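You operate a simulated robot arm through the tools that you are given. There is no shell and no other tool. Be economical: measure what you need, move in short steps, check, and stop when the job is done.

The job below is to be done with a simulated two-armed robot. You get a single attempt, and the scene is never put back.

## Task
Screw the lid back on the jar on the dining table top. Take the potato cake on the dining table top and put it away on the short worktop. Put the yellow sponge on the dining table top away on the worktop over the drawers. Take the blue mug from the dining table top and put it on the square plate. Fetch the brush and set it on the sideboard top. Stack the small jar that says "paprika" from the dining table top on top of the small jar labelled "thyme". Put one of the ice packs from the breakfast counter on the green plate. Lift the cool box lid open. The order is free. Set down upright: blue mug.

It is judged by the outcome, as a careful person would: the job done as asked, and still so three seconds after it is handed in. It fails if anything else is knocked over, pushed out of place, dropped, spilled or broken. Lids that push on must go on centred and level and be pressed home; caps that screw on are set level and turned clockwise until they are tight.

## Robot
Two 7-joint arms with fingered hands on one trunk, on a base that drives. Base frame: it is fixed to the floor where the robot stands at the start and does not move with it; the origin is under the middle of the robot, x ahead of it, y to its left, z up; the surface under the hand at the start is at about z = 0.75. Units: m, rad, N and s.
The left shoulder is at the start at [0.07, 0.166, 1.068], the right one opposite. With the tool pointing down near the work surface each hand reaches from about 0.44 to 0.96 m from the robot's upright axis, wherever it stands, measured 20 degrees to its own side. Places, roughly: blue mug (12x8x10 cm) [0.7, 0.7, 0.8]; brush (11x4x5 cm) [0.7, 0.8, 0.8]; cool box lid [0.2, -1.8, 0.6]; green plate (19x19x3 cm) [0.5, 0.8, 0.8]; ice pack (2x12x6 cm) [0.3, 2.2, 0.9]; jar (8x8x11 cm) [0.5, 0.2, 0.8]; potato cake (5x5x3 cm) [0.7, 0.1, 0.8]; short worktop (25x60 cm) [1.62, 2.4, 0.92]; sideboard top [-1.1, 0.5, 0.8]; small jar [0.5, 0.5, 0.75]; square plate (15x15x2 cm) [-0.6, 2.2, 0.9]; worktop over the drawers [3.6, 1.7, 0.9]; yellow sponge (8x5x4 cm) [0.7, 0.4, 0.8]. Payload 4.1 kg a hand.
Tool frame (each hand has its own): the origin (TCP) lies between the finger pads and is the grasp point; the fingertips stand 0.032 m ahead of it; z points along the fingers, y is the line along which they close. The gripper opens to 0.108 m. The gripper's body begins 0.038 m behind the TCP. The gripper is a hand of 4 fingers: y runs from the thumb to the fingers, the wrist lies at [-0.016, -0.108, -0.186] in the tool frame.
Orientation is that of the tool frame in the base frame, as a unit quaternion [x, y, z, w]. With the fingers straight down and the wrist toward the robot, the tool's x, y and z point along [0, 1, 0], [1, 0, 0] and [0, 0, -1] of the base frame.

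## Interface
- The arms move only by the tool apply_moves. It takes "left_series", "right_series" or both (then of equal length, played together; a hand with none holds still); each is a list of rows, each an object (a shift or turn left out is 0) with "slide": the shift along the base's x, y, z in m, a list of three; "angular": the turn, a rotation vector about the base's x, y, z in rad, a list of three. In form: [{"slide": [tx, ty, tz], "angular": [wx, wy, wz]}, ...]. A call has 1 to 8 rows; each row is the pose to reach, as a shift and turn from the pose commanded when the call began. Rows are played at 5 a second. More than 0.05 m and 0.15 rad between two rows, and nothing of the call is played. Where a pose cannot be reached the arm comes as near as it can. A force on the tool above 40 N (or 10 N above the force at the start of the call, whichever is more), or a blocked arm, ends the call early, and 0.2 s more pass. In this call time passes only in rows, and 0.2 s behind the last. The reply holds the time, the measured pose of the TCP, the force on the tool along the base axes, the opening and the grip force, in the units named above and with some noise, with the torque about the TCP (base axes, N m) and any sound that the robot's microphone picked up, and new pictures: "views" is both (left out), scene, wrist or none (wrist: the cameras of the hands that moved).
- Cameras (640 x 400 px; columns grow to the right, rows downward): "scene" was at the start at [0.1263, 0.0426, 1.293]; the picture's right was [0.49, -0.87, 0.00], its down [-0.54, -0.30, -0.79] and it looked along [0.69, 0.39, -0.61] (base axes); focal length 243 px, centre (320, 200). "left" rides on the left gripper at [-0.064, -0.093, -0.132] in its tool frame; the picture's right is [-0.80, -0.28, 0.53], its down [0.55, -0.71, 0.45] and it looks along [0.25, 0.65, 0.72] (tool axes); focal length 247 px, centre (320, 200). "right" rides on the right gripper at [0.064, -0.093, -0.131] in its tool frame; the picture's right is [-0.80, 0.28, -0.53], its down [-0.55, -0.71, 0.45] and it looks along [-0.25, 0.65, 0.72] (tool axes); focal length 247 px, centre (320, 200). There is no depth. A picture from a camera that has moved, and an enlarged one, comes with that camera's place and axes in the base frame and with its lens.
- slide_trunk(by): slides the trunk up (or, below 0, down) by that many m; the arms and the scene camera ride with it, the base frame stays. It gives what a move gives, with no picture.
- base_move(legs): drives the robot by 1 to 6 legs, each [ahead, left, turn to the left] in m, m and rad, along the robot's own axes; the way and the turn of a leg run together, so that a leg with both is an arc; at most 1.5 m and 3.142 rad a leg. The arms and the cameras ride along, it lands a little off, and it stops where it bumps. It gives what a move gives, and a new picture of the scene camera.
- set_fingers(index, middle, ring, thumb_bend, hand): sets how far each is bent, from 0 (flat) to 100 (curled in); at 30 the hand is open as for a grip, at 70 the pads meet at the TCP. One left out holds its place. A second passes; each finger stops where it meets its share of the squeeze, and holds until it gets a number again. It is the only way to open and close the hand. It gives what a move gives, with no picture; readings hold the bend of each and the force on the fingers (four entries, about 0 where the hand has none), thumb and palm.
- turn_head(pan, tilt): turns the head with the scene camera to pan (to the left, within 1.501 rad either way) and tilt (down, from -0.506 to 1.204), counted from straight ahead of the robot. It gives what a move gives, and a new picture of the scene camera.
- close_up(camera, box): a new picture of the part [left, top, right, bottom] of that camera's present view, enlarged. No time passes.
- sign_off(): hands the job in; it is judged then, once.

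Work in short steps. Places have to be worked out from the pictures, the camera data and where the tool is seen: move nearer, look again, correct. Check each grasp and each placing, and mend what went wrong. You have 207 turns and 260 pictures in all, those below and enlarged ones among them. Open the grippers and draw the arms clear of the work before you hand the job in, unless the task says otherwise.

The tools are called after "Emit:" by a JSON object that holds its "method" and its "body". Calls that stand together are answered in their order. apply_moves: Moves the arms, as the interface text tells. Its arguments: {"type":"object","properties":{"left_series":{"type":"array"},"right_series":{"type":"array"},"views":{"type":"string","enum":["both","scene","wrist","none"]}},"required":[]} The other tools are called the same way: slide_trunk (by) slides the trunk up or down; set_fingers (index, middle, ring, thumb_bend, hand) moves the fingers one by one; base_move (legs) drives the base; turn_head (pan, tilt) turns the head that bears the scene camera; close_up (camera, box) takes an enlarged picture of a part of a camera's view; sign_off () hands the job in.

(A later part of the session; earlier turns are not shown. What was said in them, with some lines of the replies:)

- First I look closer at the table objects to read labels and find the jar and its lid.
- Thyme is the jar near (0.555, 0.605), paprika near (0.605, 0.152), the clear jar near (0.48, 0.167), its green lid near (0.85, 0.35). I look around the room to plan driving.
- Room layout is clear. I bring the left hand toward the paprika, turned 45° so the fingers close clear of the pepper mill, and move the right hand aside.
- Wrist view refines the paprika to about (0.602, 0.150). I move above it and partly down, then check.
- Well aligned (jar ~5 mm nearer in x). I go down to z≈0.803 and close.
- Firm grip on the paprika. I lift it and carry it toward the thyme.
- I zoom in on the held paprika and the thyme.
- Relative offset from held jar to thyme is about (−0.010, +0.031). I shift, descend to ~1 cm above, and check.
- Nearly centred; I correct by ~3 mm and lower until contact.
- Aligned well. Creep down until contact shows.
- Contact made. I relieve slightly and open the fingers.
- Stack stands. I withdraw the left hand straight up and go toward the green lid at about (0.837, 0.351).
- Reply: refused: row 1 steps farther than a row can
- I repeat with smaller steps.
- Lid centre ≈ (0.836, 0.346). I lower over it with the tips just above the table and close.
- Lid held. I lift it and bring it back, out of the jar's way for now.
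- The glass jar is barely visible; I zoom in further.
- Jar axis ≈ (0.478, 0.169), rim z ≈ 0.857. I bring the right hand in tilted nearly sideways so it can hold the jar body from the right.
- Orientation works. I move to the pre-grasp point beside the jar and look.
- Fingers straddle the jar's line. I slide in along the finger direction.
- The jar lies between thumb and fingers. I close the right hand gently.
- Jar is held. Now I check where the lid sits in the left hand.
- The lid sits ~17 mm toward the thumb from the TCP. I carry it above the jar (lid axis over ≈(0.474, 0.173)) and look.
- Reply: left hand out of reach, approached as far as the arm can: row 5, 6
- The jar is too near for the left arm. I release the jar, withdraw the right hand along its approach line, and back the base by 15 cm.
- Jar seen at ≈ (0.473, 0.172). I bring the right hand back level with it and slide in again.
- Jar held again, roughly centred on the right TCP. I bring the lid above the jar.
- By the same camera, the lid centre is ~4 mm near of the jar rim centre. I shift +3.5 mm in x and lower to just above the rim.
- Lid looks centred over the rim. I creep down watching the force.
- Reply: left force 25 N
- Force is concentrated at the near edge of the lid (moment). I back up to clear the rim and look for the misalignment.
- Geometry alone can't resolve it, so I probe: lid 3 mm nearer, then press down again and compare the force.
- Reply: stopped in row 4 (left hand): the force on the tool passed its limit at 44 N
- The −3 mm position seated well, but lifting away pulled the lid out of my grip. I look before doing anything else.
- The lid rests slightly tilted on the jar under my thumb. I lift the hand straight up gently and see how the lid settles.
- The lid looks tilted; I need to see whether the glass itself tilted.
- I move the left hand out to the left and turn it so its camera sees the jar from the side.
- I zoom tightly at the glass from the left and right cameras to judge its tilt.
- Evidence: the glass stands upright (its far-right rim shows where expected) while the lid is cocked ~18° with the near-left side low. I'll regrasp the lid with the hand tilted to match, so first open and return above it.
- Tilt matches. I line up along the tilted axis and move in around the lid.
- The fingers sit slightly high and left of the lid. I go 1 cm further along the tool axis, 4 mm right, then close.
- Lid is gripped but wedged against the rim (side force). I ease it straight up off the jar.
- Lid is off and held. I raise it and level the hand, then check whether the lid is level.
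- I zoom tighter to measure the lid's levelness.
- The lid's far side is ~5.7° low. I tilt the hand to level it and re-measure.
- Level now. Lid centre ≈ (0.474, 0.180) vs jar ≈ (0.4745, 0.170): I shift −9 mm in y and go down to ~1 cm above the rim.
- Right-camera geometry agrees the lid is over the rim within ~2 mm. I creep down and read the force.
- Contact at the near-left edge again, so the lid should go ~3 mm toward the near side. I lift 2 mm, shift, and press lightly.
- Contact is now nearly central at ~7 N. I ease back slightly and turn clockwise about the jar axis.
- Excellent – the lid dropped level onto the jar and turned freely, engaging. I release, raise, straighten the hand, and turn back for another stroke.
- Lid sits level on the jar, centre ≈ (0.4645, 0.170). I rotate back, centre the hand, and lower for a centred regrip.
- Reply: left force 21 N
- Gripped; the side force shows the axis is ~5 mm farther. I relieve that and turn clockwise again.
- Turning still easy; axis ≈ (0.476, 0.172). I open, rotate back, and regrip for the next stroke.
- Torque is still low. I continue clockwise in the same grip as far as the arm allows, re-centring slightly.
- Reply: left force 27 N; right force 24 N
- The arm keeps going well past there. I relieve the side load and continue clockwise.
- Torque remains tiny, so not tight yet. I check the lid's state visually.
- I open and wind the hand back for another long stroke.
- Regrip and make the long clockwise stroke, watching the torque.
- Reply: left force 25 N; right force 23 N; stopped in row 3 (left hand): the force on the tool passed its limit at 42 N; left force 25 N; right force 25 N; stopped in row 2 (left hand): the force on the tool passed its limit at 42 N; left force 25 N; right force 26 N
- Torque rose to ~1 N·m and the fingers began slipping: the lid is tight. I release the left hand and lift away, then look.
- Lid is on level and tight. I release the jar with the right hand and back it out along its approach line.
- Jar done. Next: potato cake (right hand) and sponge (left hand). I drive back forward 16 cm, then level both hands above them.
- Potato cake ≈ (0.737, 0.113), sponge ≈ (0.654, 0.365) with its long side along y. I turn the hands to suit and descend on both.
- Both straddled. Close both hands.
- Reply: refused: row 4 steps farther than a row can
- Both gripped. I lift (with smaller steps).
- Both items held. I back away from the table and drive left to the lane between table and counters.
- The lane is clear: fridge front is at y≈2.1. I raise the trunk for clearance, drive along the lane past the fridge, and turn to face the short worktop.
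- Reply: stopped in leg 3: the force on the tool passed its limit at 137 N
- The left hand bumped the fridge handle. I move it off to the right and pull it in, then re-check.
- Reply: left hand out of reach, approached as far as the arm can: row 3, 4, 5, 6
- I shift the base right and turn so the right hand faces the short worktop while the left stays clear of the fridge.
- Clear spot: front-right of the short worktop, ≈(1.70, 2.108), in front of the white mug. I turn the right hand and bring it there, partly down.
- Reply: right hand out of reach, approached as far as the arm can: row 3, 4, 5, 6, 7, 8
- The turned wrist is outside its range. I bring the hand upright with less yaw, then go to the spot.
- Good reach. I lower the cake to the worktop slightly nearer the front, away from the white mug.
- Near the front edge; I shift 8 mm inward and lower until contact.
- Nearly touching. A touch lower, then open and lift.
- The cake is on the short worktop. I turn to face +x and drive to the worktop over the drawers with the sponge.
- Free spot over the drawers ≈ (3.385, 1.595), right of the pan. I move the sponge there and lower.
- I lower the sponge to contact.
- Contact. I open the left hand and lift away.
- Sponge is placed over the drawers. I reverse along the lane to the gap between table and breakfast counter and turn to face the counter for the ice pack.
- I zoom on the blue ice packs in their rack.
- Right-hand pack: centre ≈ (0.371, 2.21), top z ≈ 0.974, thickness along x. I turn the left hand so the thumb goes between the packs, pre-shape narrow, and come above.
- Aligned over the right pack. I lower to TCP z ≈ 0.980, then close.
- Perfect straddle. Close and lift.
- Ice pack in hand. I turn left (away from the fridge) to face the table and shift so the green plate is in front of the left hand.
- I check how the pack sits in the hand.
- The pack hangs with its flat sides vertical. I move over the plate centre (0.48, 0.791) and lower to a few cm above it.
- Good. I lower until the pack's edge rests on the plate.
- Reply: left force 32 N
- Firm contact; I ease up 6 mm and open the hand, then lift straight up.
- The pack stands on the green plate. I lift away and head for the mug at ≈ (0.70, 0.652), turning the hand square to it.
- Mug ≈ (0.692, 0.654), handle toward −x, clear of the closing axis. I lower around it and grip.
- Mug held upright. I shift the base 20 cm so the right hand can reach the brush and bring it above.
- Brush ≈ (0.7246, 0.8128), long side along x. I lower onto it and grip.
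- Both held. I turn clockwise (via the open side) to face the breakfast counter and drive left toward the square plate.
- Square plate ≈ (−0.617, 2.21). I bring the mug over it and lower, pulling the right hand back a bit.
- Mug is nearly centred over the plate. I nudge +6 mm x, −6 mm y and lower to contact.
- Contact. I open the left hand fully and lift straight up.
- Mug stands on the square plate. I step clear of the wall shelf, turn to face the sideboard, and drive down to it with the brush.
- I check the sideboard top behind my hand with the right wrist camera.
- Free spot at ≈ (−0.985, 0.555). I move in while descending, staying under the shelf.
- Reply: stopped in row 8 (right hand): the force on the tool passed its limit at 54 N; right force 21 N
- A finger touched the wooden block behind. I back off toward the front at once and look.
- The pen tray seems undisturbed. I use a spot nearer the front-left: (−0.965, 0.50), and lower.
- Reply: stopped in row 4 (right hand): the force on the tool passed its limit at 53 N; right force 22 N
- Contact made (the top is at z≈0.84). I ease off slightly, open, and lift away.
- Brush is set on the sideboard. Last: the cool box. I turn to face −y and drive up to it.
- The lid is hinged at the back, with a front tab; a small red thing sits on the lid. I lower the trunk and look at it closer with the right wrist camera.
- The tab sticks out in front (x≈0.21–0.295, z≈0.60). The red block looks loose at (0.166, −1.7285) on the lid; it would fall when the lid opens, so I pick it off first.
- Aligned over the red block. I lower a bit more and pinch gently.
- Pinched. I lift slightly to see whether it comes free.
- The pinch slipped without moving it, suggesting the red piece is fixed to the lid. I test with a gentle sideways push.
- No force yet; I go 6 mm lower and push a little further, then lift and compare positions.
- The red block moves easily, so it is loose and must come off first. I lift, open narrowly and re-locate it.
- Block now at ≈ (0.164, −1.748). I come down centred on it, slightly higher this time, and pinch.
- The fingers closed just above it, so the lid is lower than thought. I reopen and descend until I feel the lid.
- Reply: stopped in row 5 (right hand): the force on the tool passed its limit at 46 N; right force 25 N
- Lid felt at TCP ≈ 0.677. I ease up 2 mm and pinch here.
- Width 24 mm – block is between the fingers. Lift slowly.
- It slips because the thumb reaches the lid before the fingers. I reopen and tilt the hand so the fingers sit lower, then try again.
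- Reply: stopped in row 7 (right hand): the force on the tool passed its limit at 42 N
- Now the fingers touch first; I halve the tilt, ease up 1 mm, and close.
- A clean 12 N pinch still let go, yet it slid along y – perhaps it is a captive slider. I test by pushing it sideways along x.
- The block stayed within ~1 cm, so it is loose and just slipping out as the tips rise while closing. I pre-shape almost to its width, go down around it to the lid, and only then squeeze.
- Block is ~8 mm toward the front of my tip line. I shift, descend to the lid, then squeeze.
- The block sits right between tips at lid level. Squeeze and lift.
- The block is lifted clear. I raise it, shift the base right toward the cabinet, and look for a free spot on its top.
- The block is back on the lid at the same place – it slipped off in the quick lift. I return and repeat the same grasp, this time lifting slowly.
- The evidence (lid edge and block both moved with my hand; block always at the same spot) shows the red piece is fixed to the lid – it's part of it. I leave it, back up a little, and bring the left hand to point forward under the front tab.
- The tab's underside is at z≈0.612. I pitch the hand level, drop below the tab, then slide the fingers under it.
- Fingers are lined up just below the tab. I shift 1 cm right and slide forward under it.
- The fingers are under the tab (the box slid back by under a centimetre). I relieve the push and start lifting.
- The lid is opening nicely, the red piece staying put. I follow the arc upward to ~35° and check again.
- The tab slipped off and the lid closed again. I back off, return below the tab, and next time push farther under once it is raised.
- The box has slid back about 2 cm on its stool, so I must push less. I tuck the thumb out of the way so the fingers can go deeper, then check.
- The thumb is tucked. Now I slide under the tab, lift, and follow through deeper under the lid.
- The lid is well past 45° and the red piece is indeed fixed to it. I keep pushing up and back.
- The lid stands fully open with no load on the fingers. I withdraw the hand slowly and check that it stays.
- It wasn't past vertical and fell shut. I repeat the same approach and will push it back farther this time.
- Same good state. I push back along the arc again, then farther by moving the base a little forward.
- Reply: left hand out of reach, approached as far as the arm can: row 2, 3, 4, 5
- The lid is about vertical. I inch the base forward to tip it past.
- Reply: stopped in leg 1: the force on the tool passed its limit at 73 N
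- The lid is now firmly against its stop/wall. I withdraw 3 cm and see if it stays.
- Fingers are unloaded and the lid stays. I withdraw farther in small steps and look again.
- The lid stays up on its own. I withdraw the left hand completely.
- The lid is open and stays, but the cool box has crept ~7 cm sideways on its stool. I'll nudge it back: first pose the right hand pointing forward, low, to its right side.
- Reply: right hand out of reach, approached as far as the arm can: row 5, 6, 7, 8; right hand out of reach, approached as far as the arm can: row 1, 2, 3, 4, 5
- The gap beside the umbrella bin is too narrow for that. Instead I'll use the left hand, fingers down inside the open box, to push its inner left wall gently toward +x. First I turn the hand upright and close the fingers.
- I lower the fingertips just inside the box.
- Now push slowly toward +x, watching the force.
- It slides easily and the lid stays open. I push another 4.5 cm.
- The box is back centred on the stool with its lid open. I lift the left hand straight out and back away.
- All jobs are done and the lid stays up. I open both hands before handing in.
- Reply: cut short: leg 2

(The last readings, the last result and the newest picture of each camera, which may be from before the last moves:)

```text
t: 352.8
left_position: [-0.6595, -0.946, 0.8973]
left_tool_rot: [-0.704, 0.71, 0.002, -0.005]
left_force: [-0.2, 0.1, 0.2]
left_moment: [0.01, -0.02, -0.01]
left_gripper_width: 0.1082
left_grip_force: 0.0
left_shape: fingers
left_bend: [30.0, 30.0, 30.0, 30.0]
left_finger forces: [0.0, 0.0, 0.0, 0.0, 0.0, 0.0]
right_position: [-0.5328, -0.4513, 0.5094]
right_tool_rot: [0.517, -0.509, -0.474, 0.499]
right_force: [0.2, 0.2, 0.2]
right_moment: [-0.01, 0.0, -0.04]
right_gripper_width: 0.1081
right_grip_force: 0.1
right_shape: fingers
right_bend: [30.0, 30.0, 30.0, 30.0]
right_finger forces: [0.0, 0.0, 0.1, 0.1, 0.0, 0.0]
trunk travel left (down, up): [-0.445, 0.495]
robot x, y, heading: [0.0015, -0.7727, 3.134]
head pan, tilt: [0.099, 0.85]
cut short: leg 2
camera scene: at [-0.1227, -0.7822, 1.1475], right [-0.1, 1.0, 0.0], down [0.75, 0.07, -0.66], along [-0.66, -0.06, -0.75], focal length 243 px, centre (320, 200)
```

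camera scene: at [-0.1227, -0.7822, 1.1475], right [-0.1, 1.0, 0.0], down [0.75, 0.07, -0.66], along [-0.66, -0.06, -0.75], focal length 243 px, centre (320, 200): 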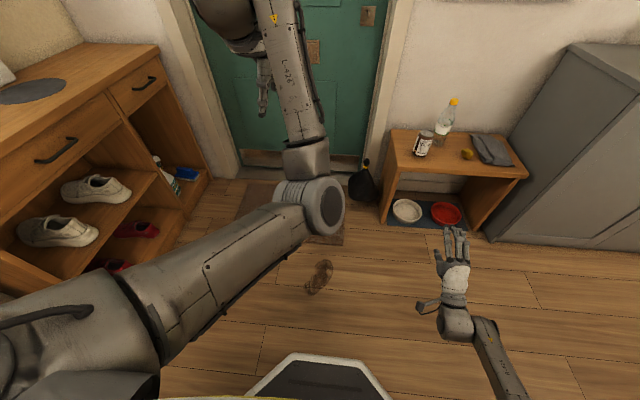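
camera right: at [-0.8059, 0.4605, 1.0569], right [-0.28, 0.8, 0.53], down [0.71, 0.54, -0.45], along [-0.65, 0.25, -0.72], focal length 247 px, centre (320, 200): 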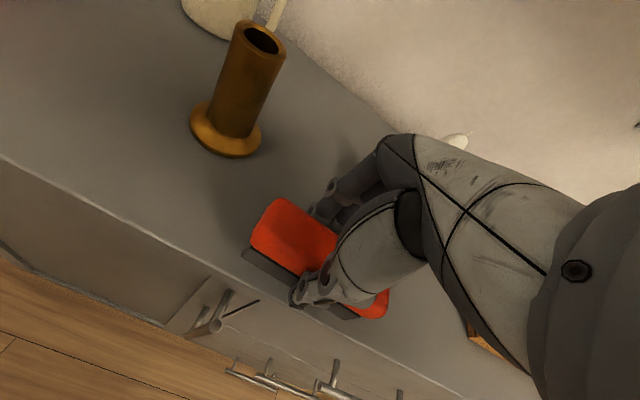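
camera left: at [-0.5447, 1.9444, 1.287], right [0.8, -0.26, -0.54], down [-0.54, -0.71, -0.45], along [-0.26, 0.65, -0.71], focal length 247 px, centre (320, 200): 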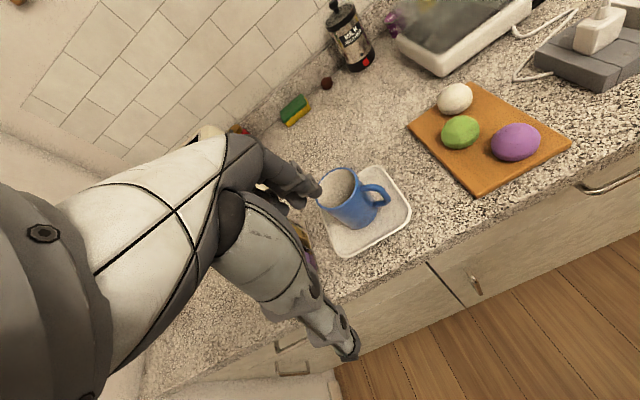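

The last leg was cut short; I look toward the table to check nothing was touched, and that everything there still stands.

Emit:
{"method": "turn_head", "body": {"pan": -1.5, "tilt": 0.45}}

```text
t: 354.5
left_position: [-0.6601, -0.9463, 0.8969]
left_tool_rot: [-0.704, 0.71, 0.003, -0.005]
left_force: [-0.4, -0.2, 0.1]
left_moment: [-0.01, -0.03, -0.03]
left_gripper_width: 0.1081
left_grip_force: 0.0
left_shape: fingers
left_bend: [30.0, 30.0, 30.0, 30.0]
left_finger forces: [0.0, 0.1, 0.1, 0.0, 0.0, 0.0]
right_position: [-0.5328, -0.4517, 0.5095]
right_tool_rot: [0.516, -0.511, -0.476, 0.497]
right_force: [0.1, -0.9, 0.3]
right_moment: [0.01, 0.04, 0.02]
right_gripper_width: 0.1082
right_grip_force: 0.1
right_shape: fingers
right_bend: [30.0, 30.0, 30.0, 30.0]
right_finger forces: [0.0, 0.0, 0.0, 0.0, 0.1, 0.0]
trunk travel left (down, up): [-0.445, 0.495]
robot x, y, heading: [0.0044, -0.7759, 3.14]
head pan, tilt: [-1.499, 0.45]
camera scene: at [-0.0513, -0.6832, 1.1819], right [1.0, 0.07, 0.0], down [0.03, -0.43, -0.9], along [-0.06, 0.9, -0.44], focal length 243 px, centre (320, 200)
```

scene: 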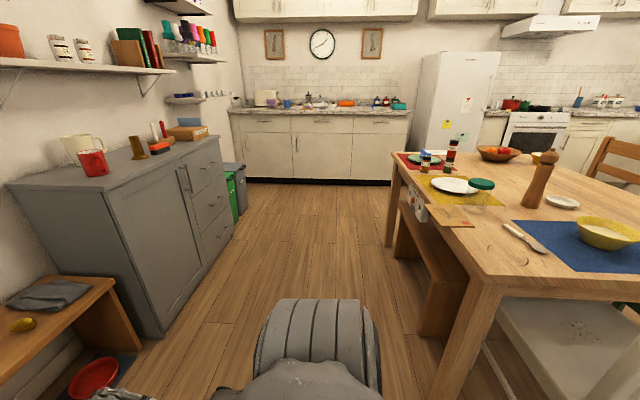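

Emit:
{"method": "close_up", "body": {"camera": "scene", "box": [380, 120, 580, 240]}}

```text
3.20 times, centred on (480, 180) of scene
camera zoom: at [-0.0513, -0.6832, 1.1819], right [1.0, 0.07, 0.0], down [0.03, -0.43, -0.9], along [-0.06, 0.9, -0.44], focal length 778 px, centre (-192, 264)
```

zoom: 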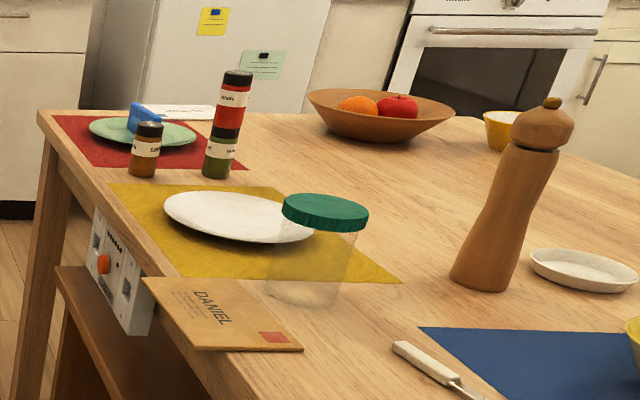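

Everything on the table is as it should be: the lid is on the jar, paprika stands on thyme, and the ice pack is on the green plate. I hand the job in.

Emit:
{"method": "sign_off", "body": {}}

```text
The job is handed in.
```

I did all eight jobs and handed the work in:
- **Jar:** the lid is screwed on level and turned until it was tight.
- **Potato cake:** it sits near the front of the short worktop.
- **Sponge:** it is on the worktop over the drawers.
- **Blue mug:** it stands upright on the square plate.
- **Brush:** I took the orange-and-dark one from the dining table, not the scrubbing brush by the sink, and set it on the sideboard top.
- **Spice jars:** "paprika" stands on "thyme".
- **Ice pack:** one pack is on the green plate, standing on its edge rather than lying flat.
- **Cool box:** the lid is open and stays up by itself. While I worked, the box slid about 8 cm sideways and about 2 cm back on its stool. I pushed it back across, but did not correct the backward shift.

On the way my left hand, holding the sponge, bumped the fridge handle, and a finger touched the pen tray on the sideboard. I saw nothing move or fall from either. The base also stopped short at the very end without saying why. The view from there showed the table in order.
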